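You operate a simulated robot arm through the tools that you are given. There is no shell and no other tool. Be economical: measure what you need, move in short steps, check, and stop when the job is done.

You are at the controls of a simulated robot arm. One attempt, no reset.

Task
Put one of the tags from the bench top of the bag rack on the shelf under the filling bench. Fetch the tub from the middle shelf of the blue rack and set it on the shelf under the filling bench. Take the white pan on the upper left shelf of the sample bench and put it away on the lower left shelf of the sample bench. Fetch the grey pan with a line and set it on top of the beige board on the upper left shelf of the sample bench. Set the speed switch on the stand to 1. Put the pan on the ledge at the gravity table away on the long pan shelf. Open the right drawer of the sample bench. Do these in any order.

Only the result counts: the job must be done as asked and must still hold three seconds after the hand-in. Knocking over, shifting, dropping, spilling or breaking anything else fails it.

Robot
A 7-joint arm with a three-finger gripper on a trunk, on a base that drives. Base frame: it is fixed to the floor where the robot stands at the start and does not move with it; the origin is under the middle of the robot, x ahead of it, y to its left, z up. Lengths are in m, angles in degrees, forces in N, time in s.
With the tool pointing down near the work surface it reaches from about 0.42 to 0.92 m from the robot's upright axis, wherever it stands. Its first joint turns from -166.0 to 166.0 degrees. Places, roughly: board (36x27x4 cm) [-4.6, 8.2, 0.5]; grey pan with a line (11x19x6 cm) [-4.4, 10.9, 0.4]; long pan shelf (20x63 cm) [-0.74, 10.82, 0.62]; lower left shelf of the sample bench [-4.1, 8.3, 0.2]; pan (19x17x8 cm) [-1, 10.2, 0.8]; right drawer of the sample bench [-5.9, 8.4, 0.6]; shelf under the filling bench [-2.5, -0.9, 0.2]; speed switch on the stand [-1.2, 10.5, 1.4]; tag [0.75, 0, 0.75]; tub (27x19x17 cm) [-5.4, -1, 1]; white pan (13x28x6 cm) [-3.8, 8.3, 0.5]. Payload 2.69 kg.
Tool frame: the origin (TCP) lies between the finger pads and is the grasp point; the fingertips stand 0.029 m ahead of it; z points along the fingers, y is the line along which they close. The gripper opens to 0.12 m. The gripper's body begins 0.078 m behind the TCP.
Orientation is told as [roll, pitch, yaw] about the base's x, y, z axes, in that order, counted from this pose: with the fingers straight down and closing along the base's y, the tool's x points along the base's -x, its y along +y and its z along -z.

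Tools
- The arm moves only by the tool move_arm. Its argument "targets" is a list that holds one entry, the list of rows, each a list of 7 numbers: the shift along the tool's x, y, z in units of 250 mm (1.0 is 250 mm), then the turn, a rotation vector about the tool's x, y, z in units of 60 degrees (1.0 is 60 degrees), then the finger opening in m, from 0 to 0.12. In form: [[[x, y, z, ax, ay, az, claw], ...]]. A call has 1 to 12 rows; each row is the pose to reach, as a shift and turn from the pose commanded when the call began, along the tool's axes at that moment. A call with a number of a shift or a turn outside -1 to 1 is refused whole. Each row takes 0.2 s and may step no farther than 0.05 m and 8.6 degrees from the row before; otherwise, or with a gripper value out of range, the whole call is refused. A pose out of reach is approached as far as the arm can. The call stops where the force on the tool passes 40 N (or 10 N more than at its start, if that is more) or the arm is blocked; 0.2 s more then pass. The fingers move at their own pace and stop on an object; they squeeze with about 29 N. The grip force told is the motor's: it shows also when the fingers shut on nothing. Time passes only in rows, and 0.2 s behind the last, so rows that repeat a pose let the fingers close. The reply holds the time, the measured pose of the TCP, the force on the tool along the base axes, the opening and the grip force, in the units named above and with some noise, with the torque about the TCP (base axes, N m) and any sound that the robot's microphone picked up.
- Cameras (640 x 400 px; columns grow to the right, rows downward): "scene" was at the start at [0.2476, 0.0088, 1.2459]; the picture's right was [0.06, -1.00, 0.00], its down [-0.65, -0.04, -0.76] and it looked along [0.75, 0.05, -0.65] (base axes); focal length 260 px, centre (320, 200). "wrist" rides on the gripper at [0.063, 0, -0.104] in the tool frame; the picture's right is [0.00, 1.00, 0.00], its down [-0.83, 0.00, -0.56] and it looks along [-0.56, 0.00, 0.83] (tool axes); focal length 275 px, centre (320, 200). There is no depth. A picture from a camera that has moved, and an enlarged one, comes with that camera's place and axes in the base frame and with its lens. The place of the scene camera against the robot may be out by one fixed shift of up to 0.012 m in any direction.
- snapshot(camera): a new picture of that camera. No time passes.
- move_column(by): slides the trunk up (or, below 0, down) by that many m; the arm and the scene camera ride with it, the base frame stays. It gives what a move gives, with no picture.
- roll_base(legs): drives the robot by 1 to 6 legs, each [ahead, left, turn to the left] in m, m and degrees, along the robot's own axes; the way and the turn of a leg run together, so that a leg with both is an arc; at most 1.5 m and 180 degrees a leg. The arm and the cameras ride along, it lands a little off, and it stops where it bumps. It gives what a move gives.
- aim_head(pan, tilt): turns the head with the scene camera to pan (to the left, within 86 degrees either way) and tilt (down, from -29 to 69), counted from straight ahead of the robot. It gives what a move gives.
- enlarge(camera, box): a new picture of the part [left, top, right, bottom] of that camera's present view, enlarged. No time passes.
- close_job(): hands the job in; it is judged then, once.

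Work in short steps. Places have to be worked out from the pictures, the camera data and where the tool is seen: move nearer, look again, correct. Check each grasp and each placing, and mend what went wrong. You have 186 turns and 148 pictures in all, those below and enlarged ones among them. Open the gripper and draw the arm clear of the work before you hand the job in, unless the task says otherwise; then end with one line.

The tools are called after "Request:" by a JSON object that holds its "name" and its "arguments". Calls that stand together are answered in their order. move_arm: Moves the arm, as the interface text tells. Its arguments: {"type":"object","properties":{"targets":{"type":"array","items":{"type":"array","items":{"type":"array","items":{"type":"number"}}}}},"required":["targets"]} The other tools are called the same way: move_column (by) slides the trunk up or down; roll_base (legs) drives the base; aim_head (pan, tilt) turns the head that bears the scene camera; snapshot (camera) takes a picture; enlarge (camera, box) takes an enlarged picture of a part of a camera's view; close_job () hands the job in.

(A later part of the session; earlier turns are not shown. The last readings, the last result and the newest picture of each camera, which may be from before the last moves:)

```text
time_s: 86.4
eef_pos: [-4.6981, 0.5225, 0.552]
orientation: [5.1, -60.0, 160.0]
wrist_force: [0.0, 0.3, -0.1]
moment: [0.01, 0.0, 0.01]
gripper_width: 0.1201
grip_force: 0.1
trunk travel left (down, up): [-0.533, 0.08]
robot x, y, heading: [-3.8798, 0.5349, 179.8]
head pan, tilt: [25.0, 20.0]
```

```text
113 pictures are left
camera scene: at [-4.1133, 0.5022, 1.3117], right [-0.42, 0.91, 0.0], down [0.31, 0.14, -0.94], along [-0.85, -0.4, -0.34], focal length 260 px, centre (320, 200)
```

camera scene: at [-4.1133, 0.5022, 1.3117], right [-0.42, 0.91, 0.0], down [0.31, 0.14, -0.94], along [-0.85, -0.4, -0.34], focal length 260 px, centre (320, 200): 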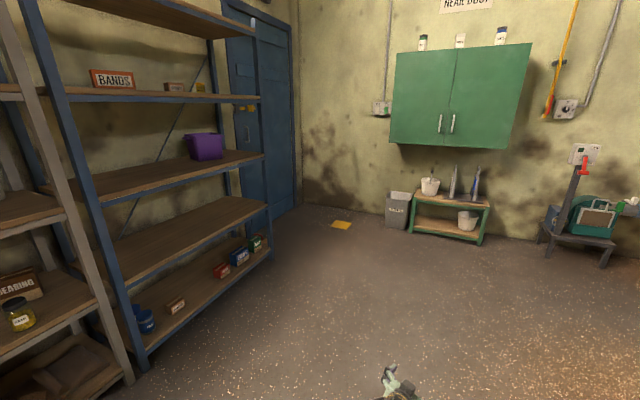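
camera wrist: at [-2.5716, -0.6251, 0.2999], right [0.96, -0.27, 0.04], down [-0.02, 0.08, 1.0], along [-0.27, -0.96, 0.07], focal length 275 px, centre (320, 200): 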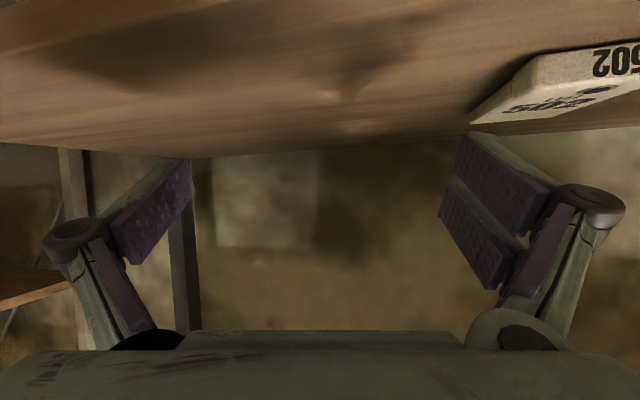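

The purple tub is on the middle shelf near (−5.43, −1.0), the rack front at y≈−0.8. I'll zoom in.

Request:
{"name": "enlarge", "arguments": {"camera": "scene", "box": [140, 90, 280, 200]}}

Request:
{"name": "roll_base", "arguments": {"legs": [[1.45, 0, 0], [0, 0, 90]]}}

Request:
{"name": "aim_head", "arguments": {"pan": 0, "tilt": 10}}

Request:
{"name": "snapshot", "arguments": {"camera": "scene"}}

```text
3.64 times, centred on (210, 145) of scene
camera zoom: at [-4.1133, 0.5022, 1.3117], right [-0.42, 0.91, 0.0], down [0.31, 0.14, -0.94], along [-0.85, -0.4, -0.34], focal length 948 px, centre (720, 400)
```

zoom: 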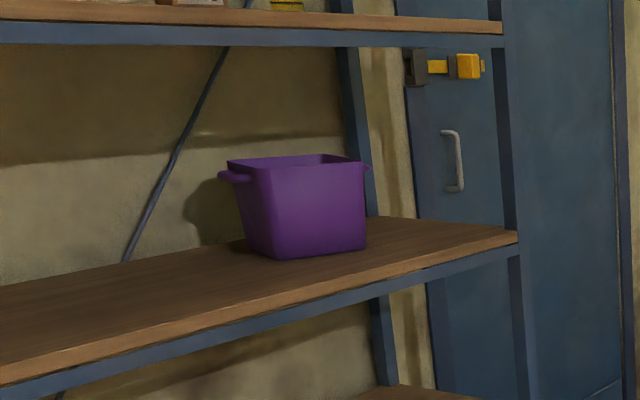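

```text
time_s: 97.5
eef_pos: [-5.3386, -0.2797, 0.5521]
orientation: [4.9, -60.0, -110.9]
wrist_force: [-0.4, 0.8, -0.2]
moment: [-0.01, -0.02, -0.01]
gripper_width: 0.1198
grip_force: 0.1
trunk travel left (down, up): [-0.533, 0.08]
robot x, y, heading: [-5.3363, 0.5418, -91.1]
head pan, tilt: [25.0, 20.0]
```

```text
time_s: 98.4
eef_pos: [-5.3379, -0.2798, 0.5517]
orientation: [5.1, -60.0, -111.1]
wrist_force: [0.5, 0.6, -0.7]
moment: [0.0, 0.01, 0.03]
gripper_width: 0.1199
grip_force: 0.0
trunk travel left (down, up): [-0.533, 0.08]
robot x, y, heading: [-5.3324, 0.539, -90.8]
head pan, tilt: [0.0, 10.0]
```

```text
111 pictures are left
camera scene: at [-5.3348, 0.2942, 1.328], right [-1.0, 0.02, 0.0], down [0.0, 0.17, -0.98], along [-0.02, -0.98, -0.17], focal length 260 px, centre (320, 200)
```

scene: 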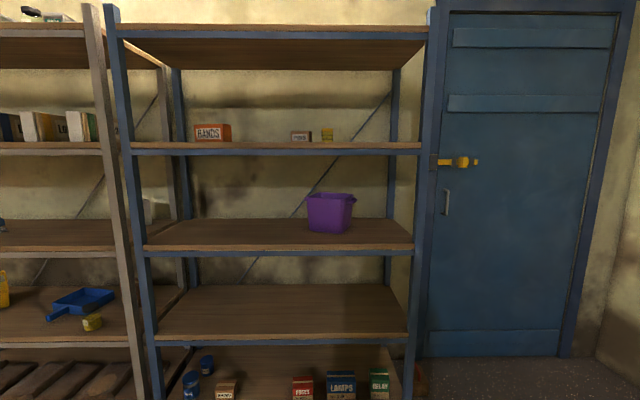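

The tub's long side runs along x, front near y≈−0.97, rim z≈1.11, shelf z≈0.94. I'll plan to grip its left (+x) end wall from the front-top. First I raise the arm and square up the tool.

Request:
{"name": "move_arm", "arguments": {"targets": [[[-0.162, 0.008, -0.093, -0.037, 0.001, -0.029, 0.12], [-0.323, 0.017, -0.186, -0.073, 0.003, -0.058, 0.12], [-0.485, 0.025, -0.279, -0.11, 0.004, -0.088, 0.12], [-0.647, 0.033, -0.372, -0.147, 0.005, -0.117, 0.12], [-0.808, 0.042, -0.465, -0.183, 0.007, -0.146, 0.12], [-0.97, 0.05, -0.558, -0.22, 0.008, -0.175, 0.12]]]}}

Request:
{"name": "move_column", "arguments": {"by": 0.08}}

```text
time_s: 99.8
eef_pos: [-5.3359, -0.2798, 0.8324]
orientation: [-0.1, -60.0, -89.8]
wrist_force: [-0.2, -0.2, 0.6]
moment: [-0.01, 0.01, 0.01]
gripper_width: 0.1202
grip_force: 0.0
trunk travel left (down, up): [-0.533, 0.08]
robot x, y, heading: [-5.3383, 0.5398, -91.0]
head pan, tilt: [0.0, 10.0]
```

```text
time_s: 101.0
eef_pos: [-5.3366, -0.279, 0.9122]
orientation: [0.0, -59.9, -89.8]
wrist_force: [-0.1, -0.4, -0.7]
moment: [-0.01, 0.0, 0.02]
gripper_width: 0.1202
grip_force: 0.0
trunk travel left (down, up): [-0.613, 0.0]
robot x, y, heading: [-5.3361, 0.5423, -90.9]
head pan, tilt: [0.0, 10.0]
```

Now I raise the hand to z≈1.17 and take views of the tub.

Request:
{"name": "move_arm", "arguments": {"targets": [[[-0.15, 0, -0.087, 0, 0, 0, 0.12], [-0.3, 0, -0.173, 0, 0, 0, 0.12], [-0.45, 0, -0.26, 0, 0, 0, 0.12], [-0.6, 0, -0.347, 0, 0, 0, 0.12], [-0.75, 0, -0.433, 0, 0, 0, 0.12], [-0.9, 0, -0.52, 0, 0, 0, 0.12]]]}}

Request:
{"name": "aim_head", "arguments": {"pan": 0, "tilt": 20}}

Request:
{"name": "snapshot", "arguments": {"camera": "wrist"}}

Request:
{"name": "snapshot", "arguments": {"camera": "scene"}}

```text
time_s: 102.4
eef_pos: [-5.3375, -0.2803, 1.1727]
orientation: [-0.1, -60.0, -89.8]
wrist_force: [-0.3, 0.3, 0.2]
moment: [0.0, -0.01, 0.0]
gripper_width: 0.12
grip_force: 0.1
trunk travel left (down, up): [-0.613, 0.0]
robot x, y, heading: [-5.3393, 0.5392, -91.0]
head pan, tilt: [0.0, 10.0]
```

```text
time_s: 103.1
eef_pos: [-5.3369, -0.2822, 1.1713]
orientation: [0.0, -60.0, -89.7]
wrist_force: [0.3, 0.3, -0.6]
moment: [0.01, -0.02, 0.02]
gripper_width: 0.1199
grip_force: 0.1
trunk travel left (down, up): [-0.613, 0.0]
robot x, y, heading: [-5.3367, 0.54, -91.0]
head pan, tilt: [0.0, 20.0]
```

```text
110 pictures are left
camera wrist: at [-5.3378, -0.1608, 1.1686], right [1.0, 0.0, 0.0], down [0.0, 0.07, 1.0], along [0.01, -1.0, 0.07], focal length 275 px, centre (320, 200)
```

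wrist: 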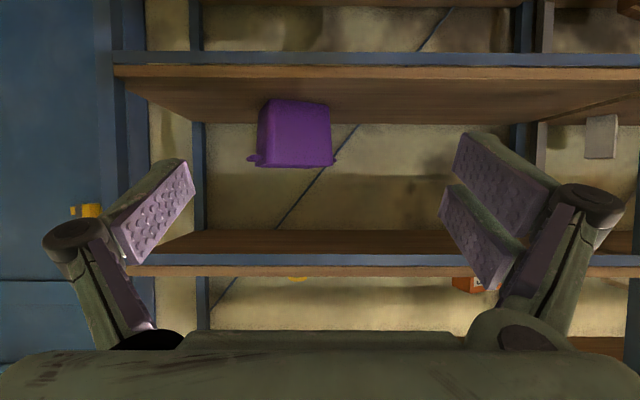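

```text
109 pictures are left
camera scene: at [-5.3349, 0.2941, 1.3918], right [-1.0, 0.02, 0.0], down [0.01, 0.34, -0.94], along [-0.02, -0.94, -0.34], focal length 260 px, centre (320, 200)
```

scene: 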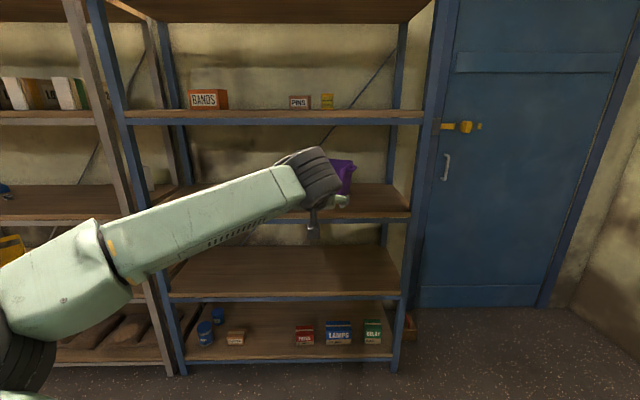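

I'll zoom on the tub in the wrist view.

Request:
{"name": "enlarge", "arguments": {"camera": "wrist", "box": [220, 60, 380, 200]}}

```text
2.86 times, centred on (300, 130) of wrist
camera zoom: at [-5.3378, -0.1608, 1.1686], right [1.0, 0.0, 0.0], down [0.0, 0.07, 1.0], along [0.01, -1.0, 0.07], focal length 786 px, centre (377, 400)
```

zoom: 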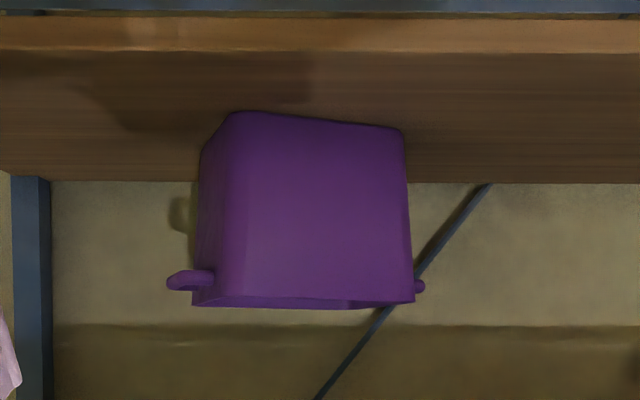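

The tub is yawed about −21° and has ears on its ends, so gripping the end wall isn't practical. I'll hook both fingers inside the front wall, drag it forward and square to the rack edge, then grip the front wall from above. First I retract a bit and align x.

Request:
{"name": "move_arm", "arguments": {"targets": [[[0.06, -0.07, -0.12, 0, 0, 0, 0.11], [0.12, -0.14, -0.24, 0, 0, 0, 0.11], [0.183, -0.212, -0.356, 0, 0, 0, 0.1]]]}}

Request:
{"name": "roll_base", "arguments": {"legs": [[0.5, 0, 1]]}}

Request:
{"name": "snapshot", "arguments": {"camera": "wrist"}}

```text
time_s: 103.9
eef_pos: [-5.3999, -0.1813, 1.1737]
orientation: [-1.1, -59.6, -90.2]
wrist_force: [0.2, -0.1, 0.6]
moment: [-0.01, 0.01, 0.04]
gripper_width: 0.0998
grip_force: 0.1
trunk travel left (down, up): [-0.613, 0.0]
robot x, y, heading: [-5.3375, 0.5428, -90.9]
head pan, tilt: [0.0, 20.0]
```

```text
time_s: 106.9
eef_pos: [-5.3987, -0.6889, 1.176]
orientation: [-1.4, -59.7, -89.1]
wrist_force: [-0.6, -0.3, -0.2]
moment: [0.0, -0.01, 0.0]
gripper_width: 0.1001
grip_force: 0.1
trunk travel left (down, up): [-0.613, 0.0]
robot x, y, heading: [-5.3467, 0.0306, -90.6]
head pan, tilt: [0.0, 20.0]
```

```text
107 pictures are left
camera wrist: at [-5.3972, -0.5681, 1.173], right [1.0, -0.01, -0.02], down [0.02, 0.06, 1.0], along [-0.01, -1.0, 0.06], focal length 275 px, centre (320, 200)
```

wrist: 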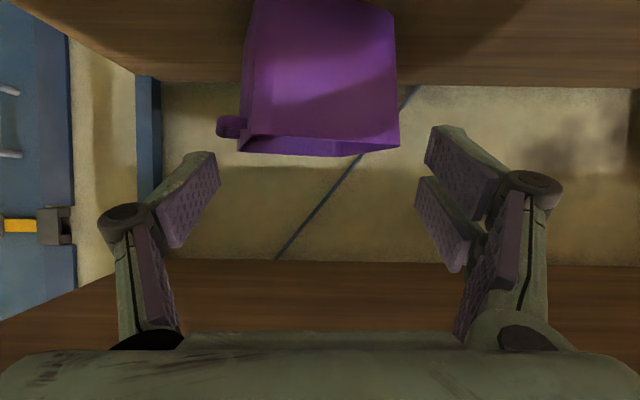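

Rim z≈1.115, front corners at about (−5.496, −0.92) and (−5.289, −0.989). I'll drive 0.21 forward, then reach in along the tool axis.

Request:
{"name": "roll_base", "arguments": {"legs": [[0.21, 0, 0]]}}

Request:
{"name": "snapshot", "arguments": {"camera": "wrist"}}

Request:
{"name": "snapshot", "arguments": {"camera": "scene"}}

```text
time_s: 108.5
eef_pos: [-5.4009, -0.9006, 1.1744]
orientation: [-1.8, -59.7, -89.1]
wrist_force: [0.4, 0.4, -0.9]
moment: [0.01, -0.02, -0.05]
gripper_width: 0.1001
grip_force: 0.0
trunk travel left (down, up): [-0.613, 0.0]
robot x, y, heading: [-5.3469, -0.1771, -90.2]
head pan, tilt: [0.0, 20.0]
```

```text
106 pictures are left
camera wrist: at [-5.3999, -0.7791, 1.1726], right [1.0, -0.01, -0.02], down [0.02, 0.06, 1.0], along [-0.01, -1.0, 0.06], focal length 275 px, centre (320, 200)
```

wrist: 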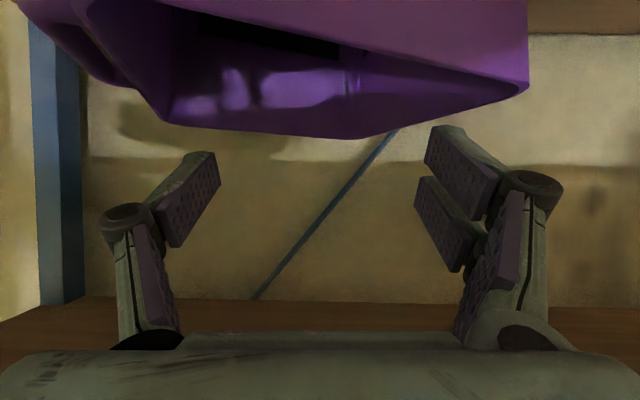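

```text
105 pictures are left
camera scene: at [-5.3414, -0.4243, 1.3916], right [-1.0, 0.01, 0.0], down [0.0, 0.34, -0.94], along [-0.01, -0.94, -0.34], focal length 260 px, centre (320, 200)
```

scene: 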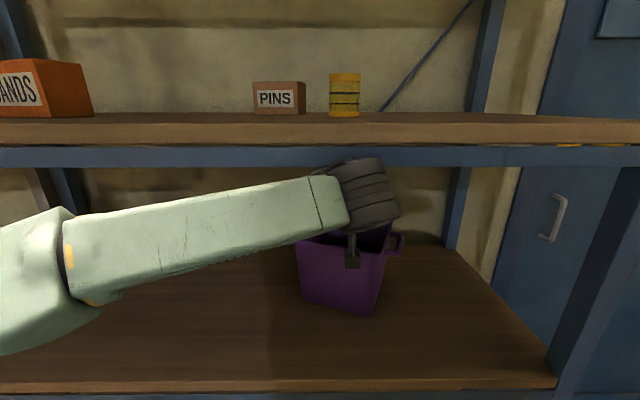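

The right finger would have ~2 cm clearance to the right wall; I'll shift 1.5 cm left and extend 0.15 m along the tool axis.

Request:
{"name": "move_arm", "arguments": {"targets": [[[0, -0.06, 0.0, 0, 0, 0, 0.1], [0, -0.06, 0.15, 0, 0, 0, 0.1], [0, -0.06, 0.3, 0, 0, 0, 0.1], [0, -0.06, 0.45, 0, 0, 0, 0.1], [0, -0.06, 0.6, 0, 0, 0, 0.1]]]}}

Request:
{"name": "snapshot", "arguments": {"camera": "wrist"}}

Request:
{"name": "snapshot", "arguments": {"camera": "scene"}}

```text
time_s: 109.7
eef_pos: [-5.4187, -1.0295, 1.1021]
orientation: [-1.7, -59.7, -89.2]
wrist_force: [-0.5, 0.3, 0.0]
moment: [0.02, 0.0, 0.0]
gripper_width: 0.1
grip_force: 0.1
trunk travel left (down, up): [-0.613, 0.0]
robot x, y, heading: [-5.3446, -0.1789, -90.3]
head pan, tilt: [0.0, 20.0]
```

```text
104 pictures are left
camera wrist: at [-5.4179, -0.9077, 1.0992], right [1.0, -0.01, -0.02], down [0.02, 0.06, 1.0], along [-0.01, -1.0, 0.06], focal length 275 px, centre (320, 200)
```

wrist: 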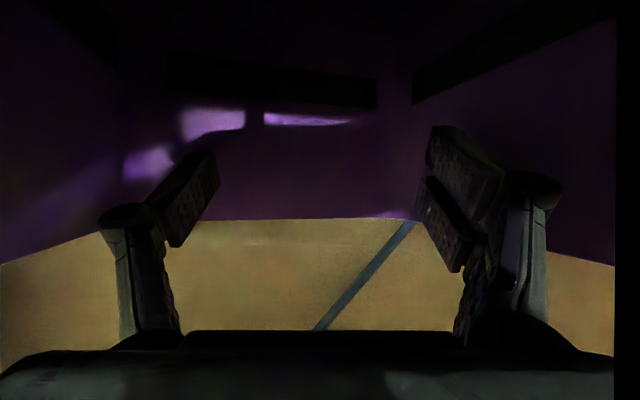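

```text
103 pictures are left
camera scene: at [-5.3414, -0.424, 1.3917], right [-1.0, 0.01, 0.0], down [0.0, 0.34, -0.94], along [-0.01, -0.94, -0.34], focal length 260 px, centre (320, 200)
```

scene: 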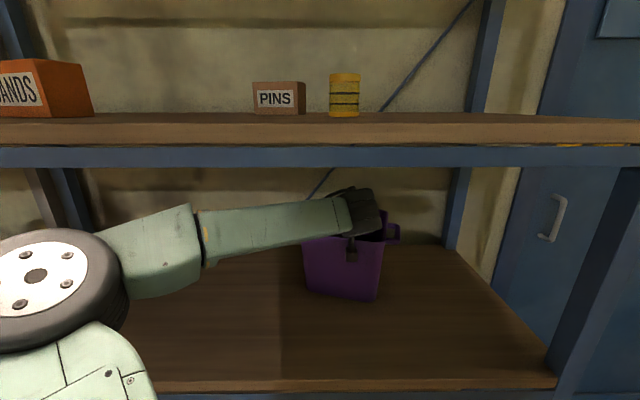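

The fingers are inside the tub, and the tub was nudged back and squared a little by the camera housing. I'll now drag it forward by backing the base 0.2 m.

Request:
{"name": "roll_base", "arguments": {"legs": [[-0.2, 0, 0]]}}

Request:
{"name": "snapshot", "arguments": {"camera": "wrist"}}

Request:
{"name": "snapshot", "arguments": {"camera": "scene"}}

```text
time_s: 111.3
eef_pos: [-5.4165, -0.8275, 1.1018]
orientation: [-1.8, -59.7, -89.1]
wrist_force: [-0.2, -0.1, 0.2]
moment: [0.02, 0.0, 0.0]
gripper_width: 0.1
grip_force: 0.2
trunk travel left (down, up): [-0.613, 0.0]
robot x, y, heading: [-5.3431, 0.0221, -90.4]
head pan, tilt: [0.0, 20.0]
```

```text
102 pictures are left
camera wrist: at [-5.4157, -0.7063, 1.1002], right [1.0, -0.01, -0.02], down [0.02, 0.06, 1.0], along [-0.01, -1.0, 0.06], focal length 275 px, centre (320, 200)
```

wrist: 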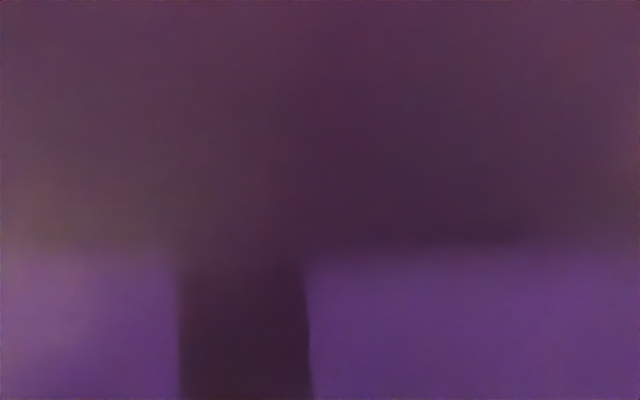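

```text
101 pictures are left
camera scene: at [-5.3395, -0.2227, 1.392], right [-1.0, 0.01, 0.0], down [0.0, 0.34, -0.94], along [-0.01, -0.94, -0.34], focal length 260 px, centre (320, 200)
```

scene: 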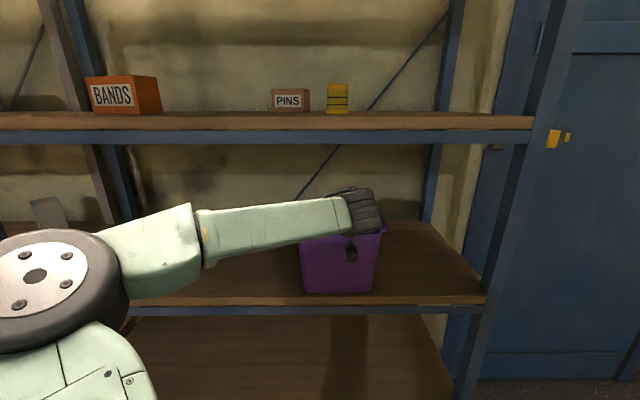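

The tub is now square and right at the shelf's front edge. I'll lift the fingers out, back off and look.

Request:
{"name": "move_arm", "arguments": {"targets": [[[-0.14, 0, -0.08, 0, 0, 0, 0.1], [-0.28, 0, -0.16, 0, 0, 0, 0.1], [-0.38, 0, -0.25, 0, 0, 0, 0.1]]]}}

Request:
{"name": "roll_base", "arguments": {"legs": [[-0.35, 0, 0]]}}

Request:
{"name": "snapshot", "arguments": {"camera": "wrist"}}

Request:
{"name": "snapshot", "arguments": {"camera": "scene"}}

```text
time_s: 112.1
eef_pos: [-5.4151, -0.8222, 1.2171]
orientation: [-1.7, -59.7, -89.1]
wrist_force: [0.0, 0.3, -0.3]
moment: [0.0, -0.01, 0.01]
gripper_width: 0.1
grip_force: 0.0
trunk travel left (down, up): [-0.613, 0.0]
robot x, y, heading: [-5.3456, 0.02, -90.4]
head pan, tilt: [0.0, 20.0]
```

```text
time_s: 114.4
eef_pos: [-5.4155, -0.479, 1.2174]
orientation: [-1.8, -59.7, -89.3]
wrist_force: [-0.1, 0.6, 0.4]
moment: [-0.02, -0.02, 0.01]
gripper_width: 0.0999
grip_force: 0.1
trunk travel left (down, up): [-0.613, 0.0]
robot x, y, heading: [-5.3405, 0.3647, -90.5]
head pan, tilt: [0.0, 20.0]
```

```text
100 pictures are left
camera wrist: at [-5.4138, -0.358, 1.2143], right [1.0, -0.01, -0.02], down [0.02, 0.06, 1.0], along [-0.01, -1.0, 0.06], focal length 275 px, centre (320, 200)
```

wrist: 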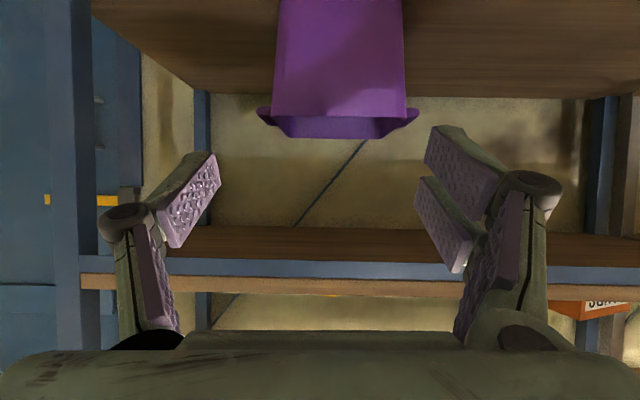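

```text
99 pictures are left
camera scene: at [-5.3369, 0.1204, 1.3919], right [-1.0, 0.01, 0.0], down [0.0, 0.34, -0.94], along [-0.01, -0.94, -0.34], focal length 260 px, centre (320, 200)
```

scene: 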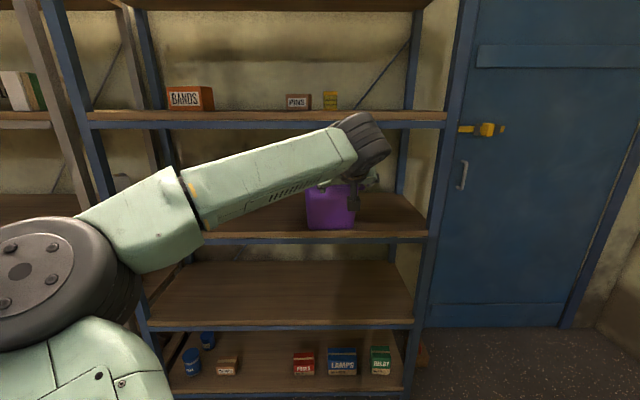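

The tub's front rim now lies at y≈−0.758, x from −5.486 to −5.295, z 1.115. I'll bring the hand closer to me, turn it steeper (20° off vertical), then roll it 90°.

Request:
{"name": "move_arm", "arguments": {"targets": [[[0.085, 0, -0.12, 0, 0.111, 0, 0.1], [0.17, 0, -0.24, 0, 0.222, 0, 0.1], [0.255, 0, -0.36, 0, 0.333, 0, 0.1], [0.34, 0, -0.48, 0, 0.444, 0, 0.1], [0.425, 0, -0.6, 0, 0.556, 0, 0.1], [0.51, 0, -0.72, 0, 0.667, 0, 0.1]]]}}

Request:
{"name": "move_arm", "arguments": {"targets": [[[0, 0, 0, 0, 0, 0.14, 0.1], [0, 0, 0, 0, 0, 0.28, 0.1], [0, 0, 0, 0, 0, 0.42, 0.1], [0, 0, 0, 0, 0, 0.56, 0.1], [0, 0, 0, 0, 0, 0.7, 0.1], [0, 0, 0, 0, 0, 0.84, 0.1], [0, 0, 0, 0, 0, 0.98, 0.1]]]}}

```text
time_s: 115.8
eef_pos: [-5.4112, -0.261, 1.1995]
orientation: [-1.0, -19.5, -90.4]
wrist_force: [0.2, -0.2, -0.9]
moment: [-0.04, 0.01, 0.02]
gripper_width: 0.1001
grip_force: 0.1
trunk travel left (down, up): [-0.613, 0.0]
robot x, y, heading: [-5.3418, 0.3682, -90.8]
head pan, tilt: [0.0, 20.0]
```

```text
time_s: 117.4
eef_pos: [-5.4119, -0.26, 1.1977]
orientation: [16.6, -10.8, -151.2]
wrist_force: [-0.9, -0.1, 0.0]
moment: [0.0, 0.0, -0.02]
gripper_width: 0.0998
grip_force: 0.2
trunk travel left (down, up): [-0.613, 0.0]
robot x, y, heading: [-5.3428, 0.3668, -90.8]
head pan, tilt: [0.0, 20.0]
```

Both worked. I'll complete the remaining ~30° of roll.

Request:
{"name": "move_arm", "arguments": {"targets": [[[0, 0, 0, 0, 0, 0.13, 0.1], [0, 0, 0, 0, 0, 0.26, 0.1], [0, 0, 0, 0, 0, 0.39, 0.1], [0, 0, 0, 0, 0, 0.52, 0.1]]]}}

Request:
{"name": "snapshot", "arguments": {"camera": "wrist"}}

```text
time_s: 118.4
eef_pos: [-5.496, -0.1493, 1.1338]
orientation: [19.9, -1.2, 179.9]
wrist_force: [0.0, -0.3, 0.6]
moment: [0.0, -0.02, 0.01]
gripper_width: 0.0998
grip_force: 0.0
out of reach, approached as far as the arm can: row 1, 2, 3, 4
trunk travel left (down, up): [-0.613, 0.0]
robot x, y, heading: [-5.3442, 0.3684, -90.7]
head pan, tilt: [0.0, 20.0]
```

```text
98 pictures are left
camera wrist: at [-5.4306, -0.1142, 1.2306], right [0.01, -0.94, 0.34], down [-0.82, 0.19, 0.54], along [-0.57, -0.28, -0.77], focal length 275 px, centre (320, 200)
```

wrist: 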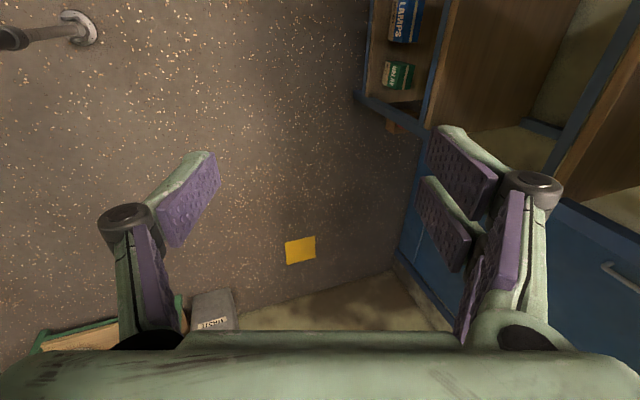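

Orientation is right (closing along y, tilted 20°), though the TCP sagged a bit at the reach limit. I'll try nudging it inward and up.

Request:
{"name": "move_arm", "arguments": {"targets": [[[0.15, -0.05, -0.06, 0, 0, 0, 0.1], [0.28, -0.1, -0.12, 0, 0, 0, 0.1], [0.4, -0.148, -0.18, 0, 0, 0, 0.1]]]}}

```text
time_s: 119.2
eef_pos: [-5.4204, -0.0767, 1.1424]
orientation: [19.7, -0.9, 179.3]
wrist_force: [0.2, 0.5, 0.4]
moment: [0.0, -0.02, 0.01]
gripper_width: 0.1001
grip_force: 0.0
out of reach, approached as far as the arm can: row 1, 2, 3
trunk travel left (down, up): [-0.613, 0.0]
robot x, y, heading: [-5.3397, 0.3658, -90.7]
head pan, tilt: [0.0, 20.0]
```

TCP is now at (−5.42, −0.077, 1.142), which clears the rim. I'll check arm shape before driving in.

Request:
{"name": "aim_head", "arguments": {"pan": 20, "tilt": 30}}

Request:
{"name": "snapshot", "arguments": {"camera": "scene"}}

```text
time_s: 120.0
eef_pos: [-5.419, -0.0775, 1.1415]
orientation: [19.7, -1.0, 179.3]
wrist_force: [1.0, 0.7, 0.0]
moment: [0.0, -0.01, 0.01]
gripper_width: 0.0996
grip_force: 0.0
trunk travel left (down, up): [-0.613, 0.0]
robot x, y, heading: [-5.3361, 0.3659, -91.0]
head pan, tilt: [20.0, 30.0]
```

```text
97 pictures are left
camera scene: at [-5.306, 0.1276, 1.3757], right [-0.94, -0.33, 0.0], down [-0.16, 0.47, -0.87], along [0.29, -0.82, -0.5], focal length 260 px, centre (320, 200)
```

scene: 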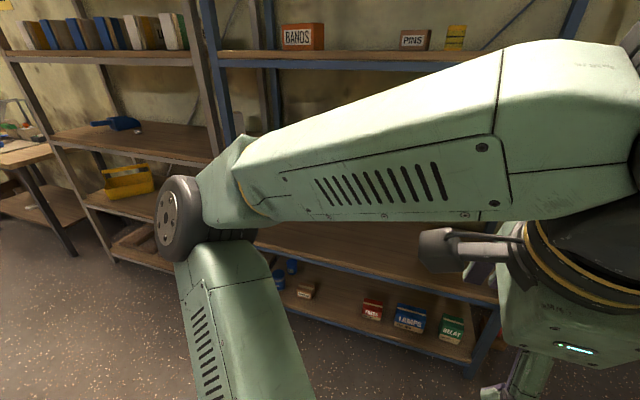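

The elbow sticks out further forward than the hand on the left, so a straight-in approach would push it into the rack. I'll turn the base left 25° and counter-turn the tool, testing this out here.

Request:
{"name": "roll_base", "arguments": {"legs": [[0, 0, 26]]}}

Request:
{"name": "move_arm", "arguments": {"targets": [[[0, 0, 0, 0, 0, 0.11, 0.1], [0, 0, 0, 0, 0, 0.22, 0.1], [0, 0, 0, 0, 0, 0.33, 0.1], [0, 0, 0, 0, 0, 0.43, 0.1]]]}}

Request:
{"name": "snapshot", "arguments": {"camera": "scene"}}

```text
time_s: 121.8
eef_pos: [-5.2148, -0.0656, 1.1419]
orientation: [19.7, -1.0, -154.3]
wrist_force: [-0.6, 0.6, -0.3]
moment: [0.02, -0.02, 0.0]
gripper_width: 0.0999
grip_force: 0.1
trunk travel left (down, up): [-0.613, 0.0]
robot x, y, heading: [-5.3428, 0.3649, -64.5]
head pan, tilt: [20.0, 30.0]
```

```text
time_s: 122.8
eef_pos: [-5.2827, -0.0284, 1.0998]
orientation: [18.3, 7.4, -178.7]
wrist_force: [0.6, 0.8, 1.1]
moment: [0.03, 0.05, 0.03]
gripper_width: 0.0997
grip_force: 0.0
out of reach, approached as far as the arm can: row 1, 2, 3, 4
trunk travel left (down, up): [-0.613, 0.0]
robot x, y, heading: [-5.3447, 0.3671, -64.2]
head pan, tilt: [20.0, 30.0]
```

```text
96 pictures are left
camera scene: at [-5.2018, 0.165, 1.3757], right [-0.7, -0.72, 0.0], down [-0.36, 0.35, -0.87], along [0.62, -0.61, -0.5], focal length 260 px, centre (320, 200)
```

scene: 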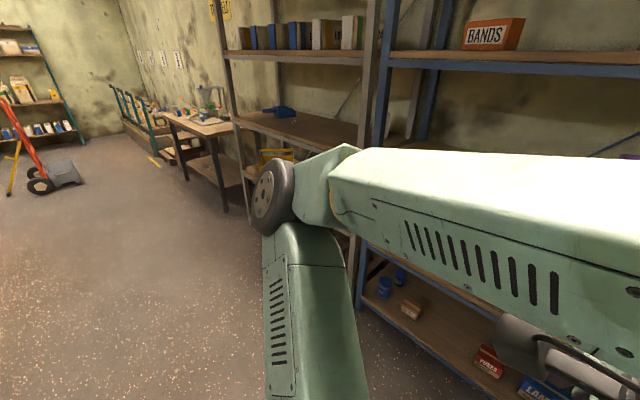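

That branch runs into a joint limit. The other roll direction (yaw 0) needs less wrist turn with this heading, so I'll rotate back −180° about the tool axis in stages.

Request:
{"name": "move_arm", "arguments": {"targets": [[[0.02, 0.05, -0.01, 0, 0, -0.14, 0.1], [0.04, 0.1, -0.02, 0, 0, -0.28, 0.1], [0.07, 0.15, -0.03, 0, 0, -0.42, 0.1], [0.1, 0.2, -0.04, 0, 0, -0.56, 0.1], [0.12, 0.25, -0.05, 0, 0, -0.7, 0.1], [0.15, 0.3, -0.06, 0, 0, -0.84, 0.1], [0.17, 0.4, -0.07, 0, 0, -0.98, 0.1]]]}}

Request:
{"name": "move_arm", "arguments": {"targets": [[[0, 0, 0, 0, 0, -0.14, 0.1], [0, 0, 0, 0, 0, -0.28, 0.1], [0, 0, 0, 0, 0, -0.42, 0.1], [0, 0, 0, 0, 0, -0.56, 0.1], [0, 0, 0, 0, 0, -0.7, 0.1], [0, 0, 0, 0, 0, -0.84, 0.1], [0, 0, 0, 0, 0, -0.98, 0.1]]]}}

Request:
{"name": "move_arm", "arguments": {"targets": [[[0, 0, 0, 0, 0, -0.14, 0.1], [0, 0, 0, 0, 0, -0.28, 0.1], [0, 0, 0, 0, 0, -0.42, 0.1], [0, 0, 0, 0, 0, -0.56, 0.1], [0, 0, 0, 0, 0, -0.7, 0.1], [0, 0, 0, 0, 0, -0.84, 0.1], [0, 0, 0, 0, 0, -0.98, 0.1]]]}}

```text
time_s: 124.3
eef_pos: [-5.2455, -0.1184, 1.1555]
orientation: [16.2, -11.4, -122.7]
wrist_force: [0.0, -1.0, 0.3]
moment: [0.04, -0.02, 0.02]
gripper_width: 0.0999
grip_force: 0.0
trunk travel left (down, up): [-0.613, 0.0]
robot x, y, heading: [-5.3391, 0.3622, -64.0]
head pan, tilt: [20.0, 30.0]
```

```text
time_s: 126.0
eef_pos: [-5.245, -0.1175, 1.1566]
orientation: [-1.7, -19.7, -62.0]
wrist_force: [0.2, 0.2, -0.5]
moment: [-0.02, 0.01, 0.0]
gripper_width: 0.1
grip_force: 0.1
trunk travel left (down, up): [-0.613, 0.0]
robot x, y, heading: [-5.341, 0.3656, -64.2]
head pan, tilt: [20.0, 30.0]
```

```text
time_s: 127.5
eef_pos: [-5.2448, -0.1164, 1.1561]
orientation: [-17.7, -8.6, -2.1]
wrist_force: [0.2, 0.0, -0.1]
moment: [0.02, -0.02, 0.0]
gripper_width: 0.1001
grip_force: 0.1
trunk travel left (down, up): [-0.613, 0.0]
robot x, y, heading: [-5.3405, 0.3669, -64.3]
head pan, tilt: [20.0, 30.0]
```

This branch works: closing along y again. I'll trim the remaining tilt error and drive diagonally to just short of the tub.

Request:
{"name": "move_arm", "arguments": {"targets": [[[0, 0, 0, 0, 0.07, -0.02, 0.1], [0, 0, 0, 0, 0.145, -0.035, 0.1]]]}}

Request:
{"name": "roll_base", "arguments": {"legs": [[0.42, -0.333, 0]]}}

Request:
{"name": "aim_head", "arguments": {"pan": -10, "tilt": 20}}

Request:
{"name": "snapshot", "arguments": {"camera": "scene"}}

Request:
{"name": "snapshot", "arguments": {"camera": "wrist"}}

```text
time_s: 128.2
eef_pos: [-5.2441, -0.1171, 1.1547]
orientation: [-17.7, 0.3, -2.9]
wrist_force: [0.4, 0.2, -0.8]
moment: [0.02, -0.01, -0.01]
gripper_width: 0.1
grip_force: 0.1
trunk travel left (down, up): [-0.613, 0.0]
robot x, y, heading: [-5.3426, 0.3639, -64.4]
head pan, tilt: [20.0, 30.0]
```

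```text
time_s: 131.4
eef_pos: [-5.3655, -0.6475, 1.1551]
orientation: [-17.7, 0.3, -2.6]
wrist_force: [0.1, -0.7, 0.0]
moment: [0.03, 0.01, 0.03]
gripper_width: 0.0995
grip_force: 0.1
trunk travel left (down, up): [-0.613, 0.0]
robot x, y, heading: [-5.4636, -0.1694, -64.4]
head pan, tilt: [20.0, 30.0]
```

```text
time_s: 132.3
eef_pos: [-5.3653, -0.6473, 1.1556]
orientation: [-17.7, 0.3, -2.7]
wrist_force: [-0.4, -0.5, 0.0]
moment: [-0.03, 0.04, -0.01]
gripper_width: 0.0999
grip_force: 0.1
trunk travel left (down, up): [-0.613, 0.0]
robot x, y, heading: [-5.4651, -0.1623, -63.9]
head pan, tilt: [-10.0, 20.0]
```

```text
95 pictures are left
camera scene: at [-5.3634, -0.3909, 1.3917], right [-0.96, -0.27, 0.0], down [-0.09, 0.33, -0.94], along [0.26, -0.9, -0.34], focal length 260 px, centre (320, 200)
```

scene: 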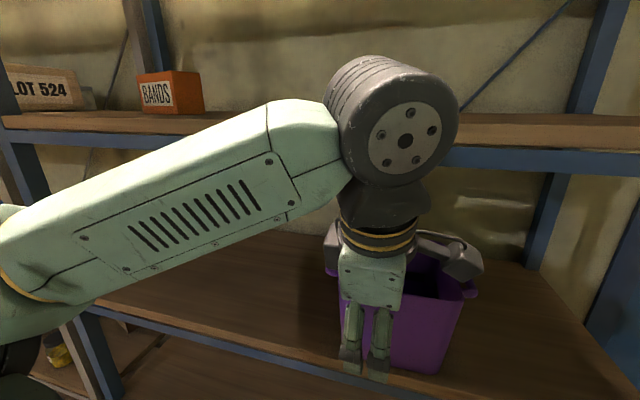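

```text
94 pictures are left
camera wrist: at [-5.4262, -0.6128, 1.2549], right [0.04, 0.95, -0.3], down [0.84, 0.13, 0.52], along [0.54, -0.28, -0.8], focal length 275 px, centre (320, 200)
```

wrist: 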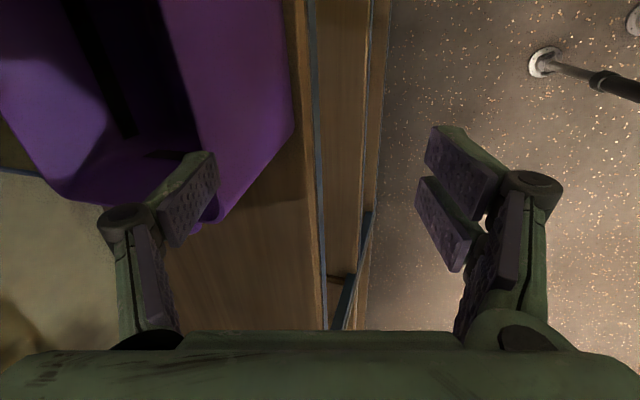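

The wrist joint would just touch the upper beam if I centred on the wall, but with the fingers fully open I can place the inner finger just behind the wall and let the closing pull the tub outward. I'll move in about 6 cm.

Request:
{"name": "roll_base", "arguments": {"legs": [[0.046, -0.05, 0]]}}

Request:
{"name": "move_arm", "arguments": {"targets": [[[0, 0, 0, 0, 0, 0, 0.12], [0, 0, 0, 0, 0, 0, 0.12]]]}}

Request:
{"name": "snapshot", "arguments": {"camera": "wrist"}}

```text
time_s: 133.4
eef_pos: [-5.3902, -0.7127, 1.1557]
orientation: [-17.8, 0.2, -2.7]
wrist_force: [-0.9, -0.6, -0.6]
moment: [0.02, -0.02, -0.02]
gripper_width: 0.1001
grip_force: 0.0
trunk travel left (down, up): [-0.613, 0.0]
robot x, y, heading: [-5.4917, -0.2276, -64.1]
head pan, tilt: [-10.0, 20.0]
```

```text
time_s: 134.0
eef_pos: [-5.3891, -0.7096, 1.156]
orientation: [-17.7, 0.2, -2.6]
wrist_force: [0.6, -0.8, -0.4]
moment: [-0.03, -0.02, -0.02]
gripper_width: 0.1199
grip_force: 0.1
trunk travel left (down, up): [-0.613, 0.0]
robot x, y, heading: [-5.4859, -0.2266, -64.0]
head pan, tilt: [-10.0, 20.0]
```

```text
93 pictures are left
camera wrist: at [-5.4501, -0.6766, 1.255], right [0.04, 0.95, -0.3], down [0.84, 0.13, 0.52], along [0.54, -0.28, -0.8], focal length 275 px, centre (320, 200)
```

wrist: 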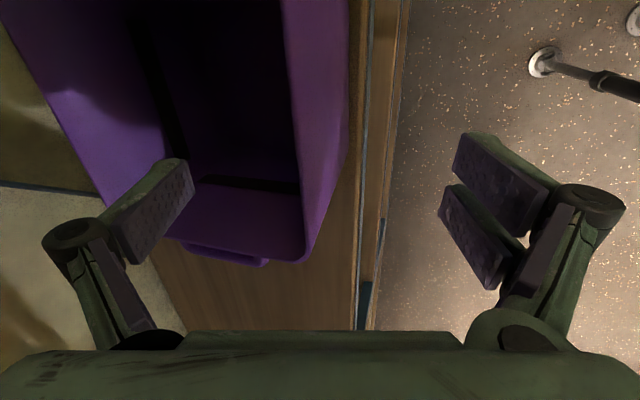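

The wall (y≈−0.738) lies between the fingers with good clearance. I'll lower 6 cm by the trunk and close.

Request:
{"name": "move_column", "arguments": {"by": -0.065}}

Request:
{"name": "move_arm", "arguments": {"targets": [[[0, 0, 0, 0, 0, 0, 0.1], [0, 0, 0, 0, 0, 0, 0.07], [0, 0, 0, 0, 0, 0, 0.04], [0, 0, 0, 0, 0, 0, 0.02], [0, 0, 0, 0, 0, 0, 0.0], [0, 0, 0, 0, 0, 0, 0.0], [0, 0, 0, 0, 0, 0, 0.0], [0, 0, 0, 0, 0, 0, 0.0]]]}}

Request:
{"name": "snapshot", "arguments": {"camera": "wrist"}}

```text
time_s: 135.0
eef_pos: [-5.3887, -0.7102, 1.0912]
orientation: [-17.7, 0.4, -2.7]
wrist_force: [-0.7, -1.5, 0.4]
moment: [0.0, -0.01, -0.02]
gripper_width: 0.1198
grip_force: 0.0
trunk travel left (down, up): [-0.548, 0.065]
robot x, y, heading: [-5.487, -0.225, -64.1]
head pan, tilt: [-10.0, 20.0]
```

```text
time_s: 136.8
eef_pos: [-5.3895, -0.7104, 1.0907]
orientation: [-17.7, 0.2, -2.7]
wrist_force: [0.2, -0.3, -3.1]
moment: [0.34, -0.04, -0.01]
gripper_width: 0.007
grip_force: 9.5
trunk travel left (down, up): [-0.548, 0.065]
robot x, y, heading: [-5.4874, -0.2293, -63.9]
head pan, tilt: [-10.0, 20.0]
```

```text
92 pictures are left
camera wrist: at [-5.4501, -0.6768, 1.1893], right [0.04, 0.95, -0.3], down [0.84, 0.13, 0.53], along [0.54, -0.28, -0.8], focal length 275 px, centre (320, 200)
```

wrist: 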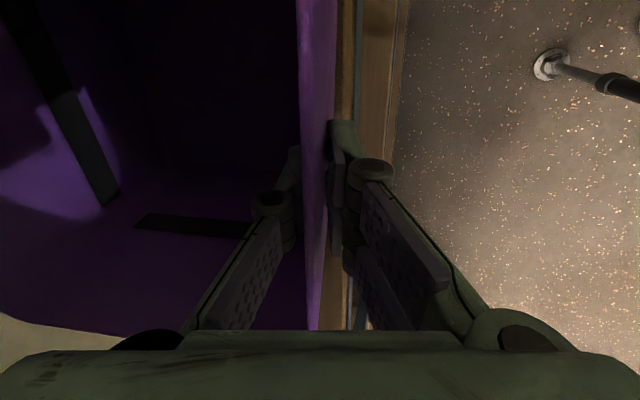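

The wall is pinched (7 mm). I'll lift 4 cm and read the load.

Request:
{"name": "move_column", "arguments": {"by": 0.04}}

Request:
{"name": "snapshot", "arguments": {"camera": "wrist"}}

Request:
{"name": "snapshot", "arguments": {"camera": "scene"}}

```text
time_s: 137.7
eef_pos: [-5.3881, -0.7107, 1.1301]
orientation: [-17.8, 0.3, -2.7]
wrist_force: [0.1, 0.4, -2.9]
moment: [0.34, -0.02, 0.0]
gripper_width: 0.006
grip_force: 29.1
trunk travel left (down, up): [-0.588, 0.025]
robot x, y, heading: [-5.4911, -0.2287, -64.1]
head pan, tilt: [-10.0, 20.0]
```

```text
91 pictures are left
camera wrist: at [-5.45, -0.677, 1.2297], right [0.04, 0.95, -0.3], down [0.84, 0.13, 0.52], along [0.54, -0.28, -0.8], focal length 275 px, centre (320, 200)
```

wrist: 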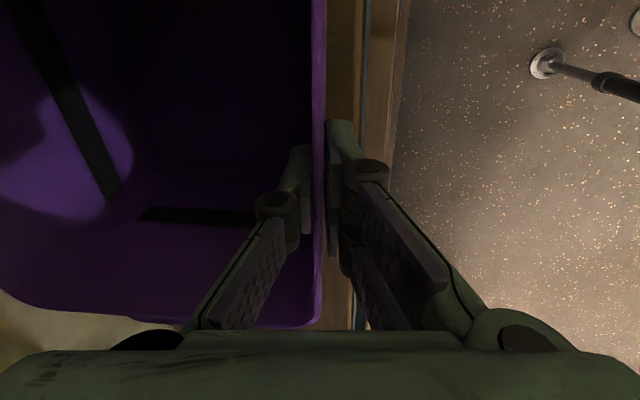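

```text
90 pictures are left
camera scene: at [-5.3873, -0.4552, 1.3666], right [-0.96, -0.27, 0.0], down [-0.09, 0.33, -0.94], along [0.26, -0.9, -0.34], focal length 260 px, centre (320, 200)
```

scene: 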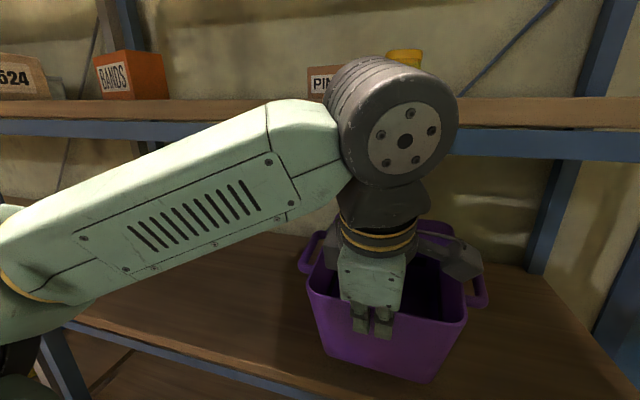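

The tub hangs free at ~0.3 kg and steady. I'll back straight out of the rack.

Request:
{"name": "move_column", "arguments": {"by": 0.02}}

Request:
{"name": "roll_base", "arguments": {"legs": [[-0.45, 0.22, 0]]}}

Request:
{"name": "snapshot", "arguments": {"camera": "scene"}}

```text
time_s: 138.3
eef_pos: [-5.3883, -0.7109, 1.1505]
orientation: [-17.7, 0.2, -2.6]
wrist_force: [-0.1, -0.9, -3.2]
moment: [0.35, -0.02, -0.01]
gripper_width: 0.0061
grip_force: 29.1
trunk travel left (down, up): [-0.608, 0.005]
robot x, y, heading: [-5.486, -0.2277, -63.9]
head pan, tilt: [-10.0, 20.0]
```

```text
time_s: 141.3
eef_pos: [-5.3886, -0.2027, 1.1507]
orientation: [-17.9, 0.3, -2.2]
wrist_force: [0.7, 0.3, -3.6]
moment: [0.29, -0.04, 0.03]
gripper_width: 0.0058
grip_force: 29.2
trunk travel left (down, up): [-0.608, 0.005]
robot x, y, heading: [-5.4903, 0.2772, -63.9]
head pan, tilt: [-10.0, 20.0]
```

```text
89 pictures are left
camera scene: at [-5.3902, 0.052, 1.3868], right [-0.96, -0.28, 0.0], down [-0.1, 0.33, -0.94], along [0.26, -0.9, -0.34], focal length 260 px, centre (320, 200)
```

scene: 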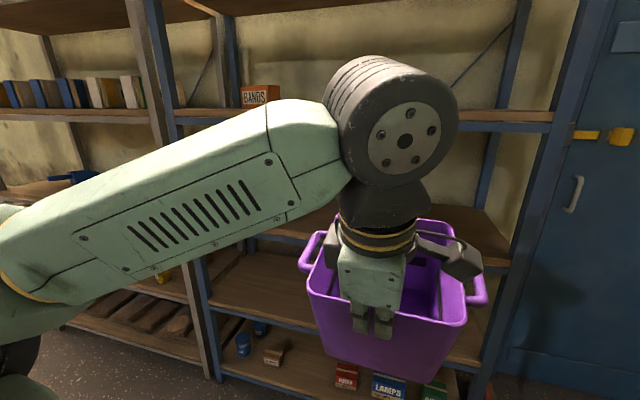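

Now I'll carry the tub sideways along y≈0.3 to in front of the filling bench.

Request:
{"name": "roll_base", "arguments": {"legs": [[0.578, 1.187, 0], [0.578, 1.187, 0]]}}

Request:
{"name": "snapshot", "arguments": {"camera": "scene"}}

```text
time_s: 159.8
eef_pos: [-2.7684, -0.2174, 1.1509]
orientation: [-17.7, 0.3, -3.5]
wrist_force: [-0.4, 0.1, -2.1]
moment: [0.3, -0.03, 0.01]
gripper_width: 0.0059
grip_force: 28.8
trunk travel left (down, up): [-0.608, 0.005]
robot x, y, heading: [-2.8588, 0.2656, -65.1]
head pan, tilt: [-10.0, 20.0]
```

```text
88 pictures are left
camera scene: at [-2.7619, 0.0384, 1.3867], right [-0.97, -0.26, 0.0], down [-0.09, 0.33, -0.94], along [0.24, -0.91, -0.34], focal length 260 px, centre (320, 200)
```

scene: 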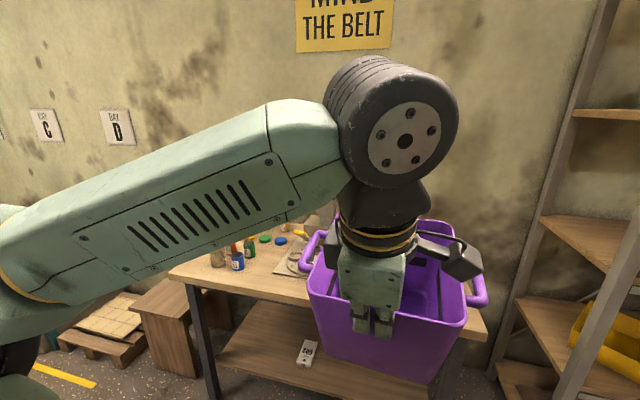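

In place. I'll lower the trunk 0.45 m in front of the bench and check.

Request:
{"name": "move_column", "arguments": {"by": -0.45}}

Request:
{"name": "move_arm", "arguments": {"targets": [[[0, 0.05, 0.16, 0, 0, 0, 0], [0, 0.1, 0.32, 0, 0, 0, 0], [0, 0.15, 0.48, 0, 0, 0, 0], [0, 0.2, 0.64, 0, 0, 0, 0], [0, 0.25, 0.8, 0, 0, 0, 0], [0, 0.3, 0.95, 0, 0, 0, 0]]]}}

Request:
{"name": "snapshot", "arguments": {"camera": "scene"}}

```text
refused: -0.45 is not a number from -0.4 to 0.4
```

```text
time_s: 161.2
eef_pos: [-2.7697, -0.2591, 0.9193]
orientation: [-17.5, 0.4, -3.7]
wrist_force: [0.0, -0.9, -2.6]
moment: [0.29, -0.01, 0.0]
gripper_width: 0.0055
grip_force: 28.7
out of reach, approached as far as the arm can: row 5, 6
trunk travel left (down, up): [-0.608, 0.005]
robot x, y, heading: [-2.8565, 0.2637, -65.0]
head pan, tilt: [-10.0, 20.0]
```

```text
87 pictures are left
camera scene: at [-2.7619, 0.038, 1.3866], right [-0.97, -0.26, 0.0], down [-0.09, 0.33, -0.94], along [0.24, -0.91, -0.34], focal length 260 px, centre (320, 200)
```

scene: 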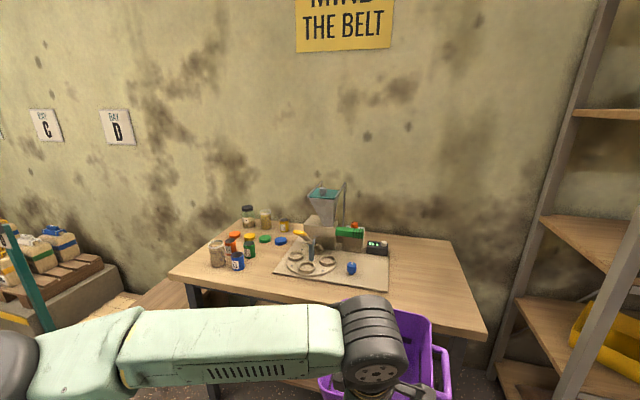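

The arm's lower limit here is rel. to trunk; now the trunk goes down 0.4.

Request:
{"name": "move_column", "arguments": {"by": -0.4}}

Request:
{"name": "aim_head", "arguments": {"pan": -5, "tilt": 35}}

Request:
{"name": "snapshot", "arguments": {"camera": "scene"}}

Request:
{"name": "snapshot", "arguments": {"camera": "wrist"}}

```text
time_s: 165.0
eef_pos: [-2.7711, -0.2583, 0.5215]
orientation: [-17.5, 0.3, -3.5]
wrist_force: [0.0, 0.5, -3.1]
moment: [0.32, -0.02, 0.01]
gripper_width: 0.006
grip_force: 28.7
trunk travel left (down, up): [-0.208, 0.405]
robot x, y, heading: [-2.8603, 0.2662, -65.1]
head pan, tilt: [-10.0, 20.0]
```

```text
time_s: 165.8
eef_pos: [-2.7718, -0.2583, 0.5216]
orientation: [-17.5, 0.2, -3.7]
wrist_force: [1.1, 0.5, -2.6]
moment: [0.35, -0.08, -0.01]
gripper_width: 0.0059
grip_force: 29.2
trunk travel left (down, up): [-0.208, 0.405]
robot x, y, heading: [-2.856, 0.2678, -65.3]
head pan, tilt: [-5.0, 35.0]
```

```text
86 pictures are left
camera scene: at [-2.756, 0.0457, 0.9629], right [-0.94, -0.34, 0.0], down [-0.19, 0.54, -0.82], along [0.28, -0.77, -0.57], focal length 260 px, centre (320, 200)
```

scene: 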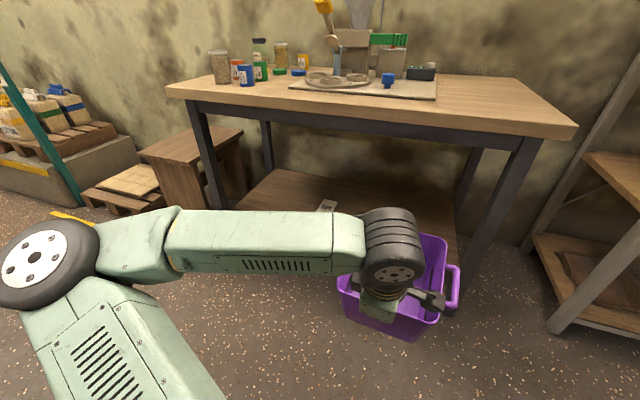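

```text
85 pictures are left
camera wrist: at [-2.8317, -0.2236, 0.6199], right [0.05, 0.95, -0.3], down [0.84, 0.12, 0.53], along [0.54, -0.28, -0.8], focal length 275 px, centre (320, 200)
```

wrist: 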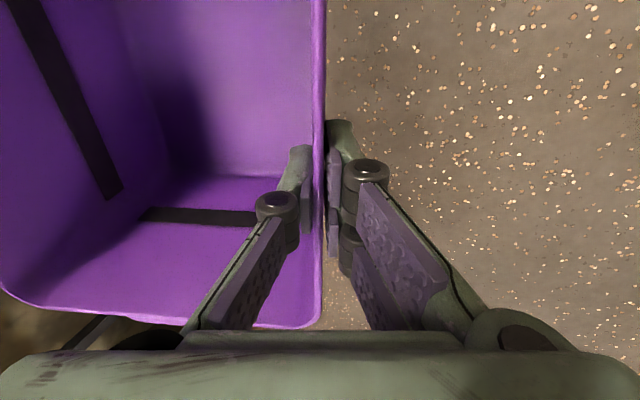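

The tub hangs with its front wall parallel to the fingers, so it's tilted ~12°. I'll lower 0.15 further and level it by rotating the tool 12°.

Request:
{"name": "move_column", "arguments": {"by": -0.14}}

Request:
{"name": "move_arm", "arguments": {"targets": [[[0, 0, 0, -0.1, 0, 0, 0], [0, 0, 0, -0.2, 0, 0, 0]]]}}

Request:
{"name": "snapshot", "arguments": {"camera": "scene"}}

```text
time_s: 167.4
eef_pos: [-2.7719, -0.2575, 0.3958]
orientation: [-17.8, 0.0, -3.8]
wrist_force: [0.4, -0.1, -1.9]
moment: [0.29, -0.04, -0.03]
gripper_width: 0.0057
grip_force: 28.8
trunk travel left (down, up): [-0.068, 0.545]
robot x, y, heading: [-2.8604, 0.2653, -65.3]
head pan, tilt: [-5.0, 35.0]
```

```text
time_s: 168.0
eef_pos: [-2.7722, -0.2577, 0.3967]
orientation: [-5.9, -0.2, -3.4]
wrist_force: [-0.9, -0.4, -4.1]
moment: [0.27, -0.02, -0.02]
gripper_width: 0.0059
grip_force: 28.6
trunk travel left (down, up): [-0.068, 0.545]
robot x, y, heading: [-2.8586, 0.2683, -65.0]
head pan, tilt: [-5.0, 35.0]
```

```text
84 pictures are left
camera scene: at [-2.7618, 0.0509, 0.8367], right [-0.94, -0.34, -0.01], down [-0.19, 0.53, -0.83], along [0.28, -0.78, -0.56], focal length 260 px, centre (320, 200)
```

scene: 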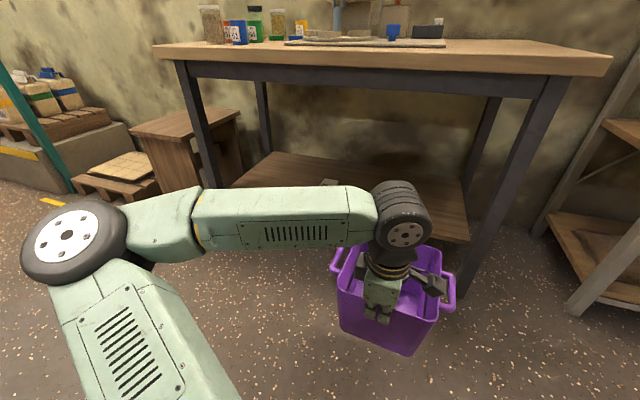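

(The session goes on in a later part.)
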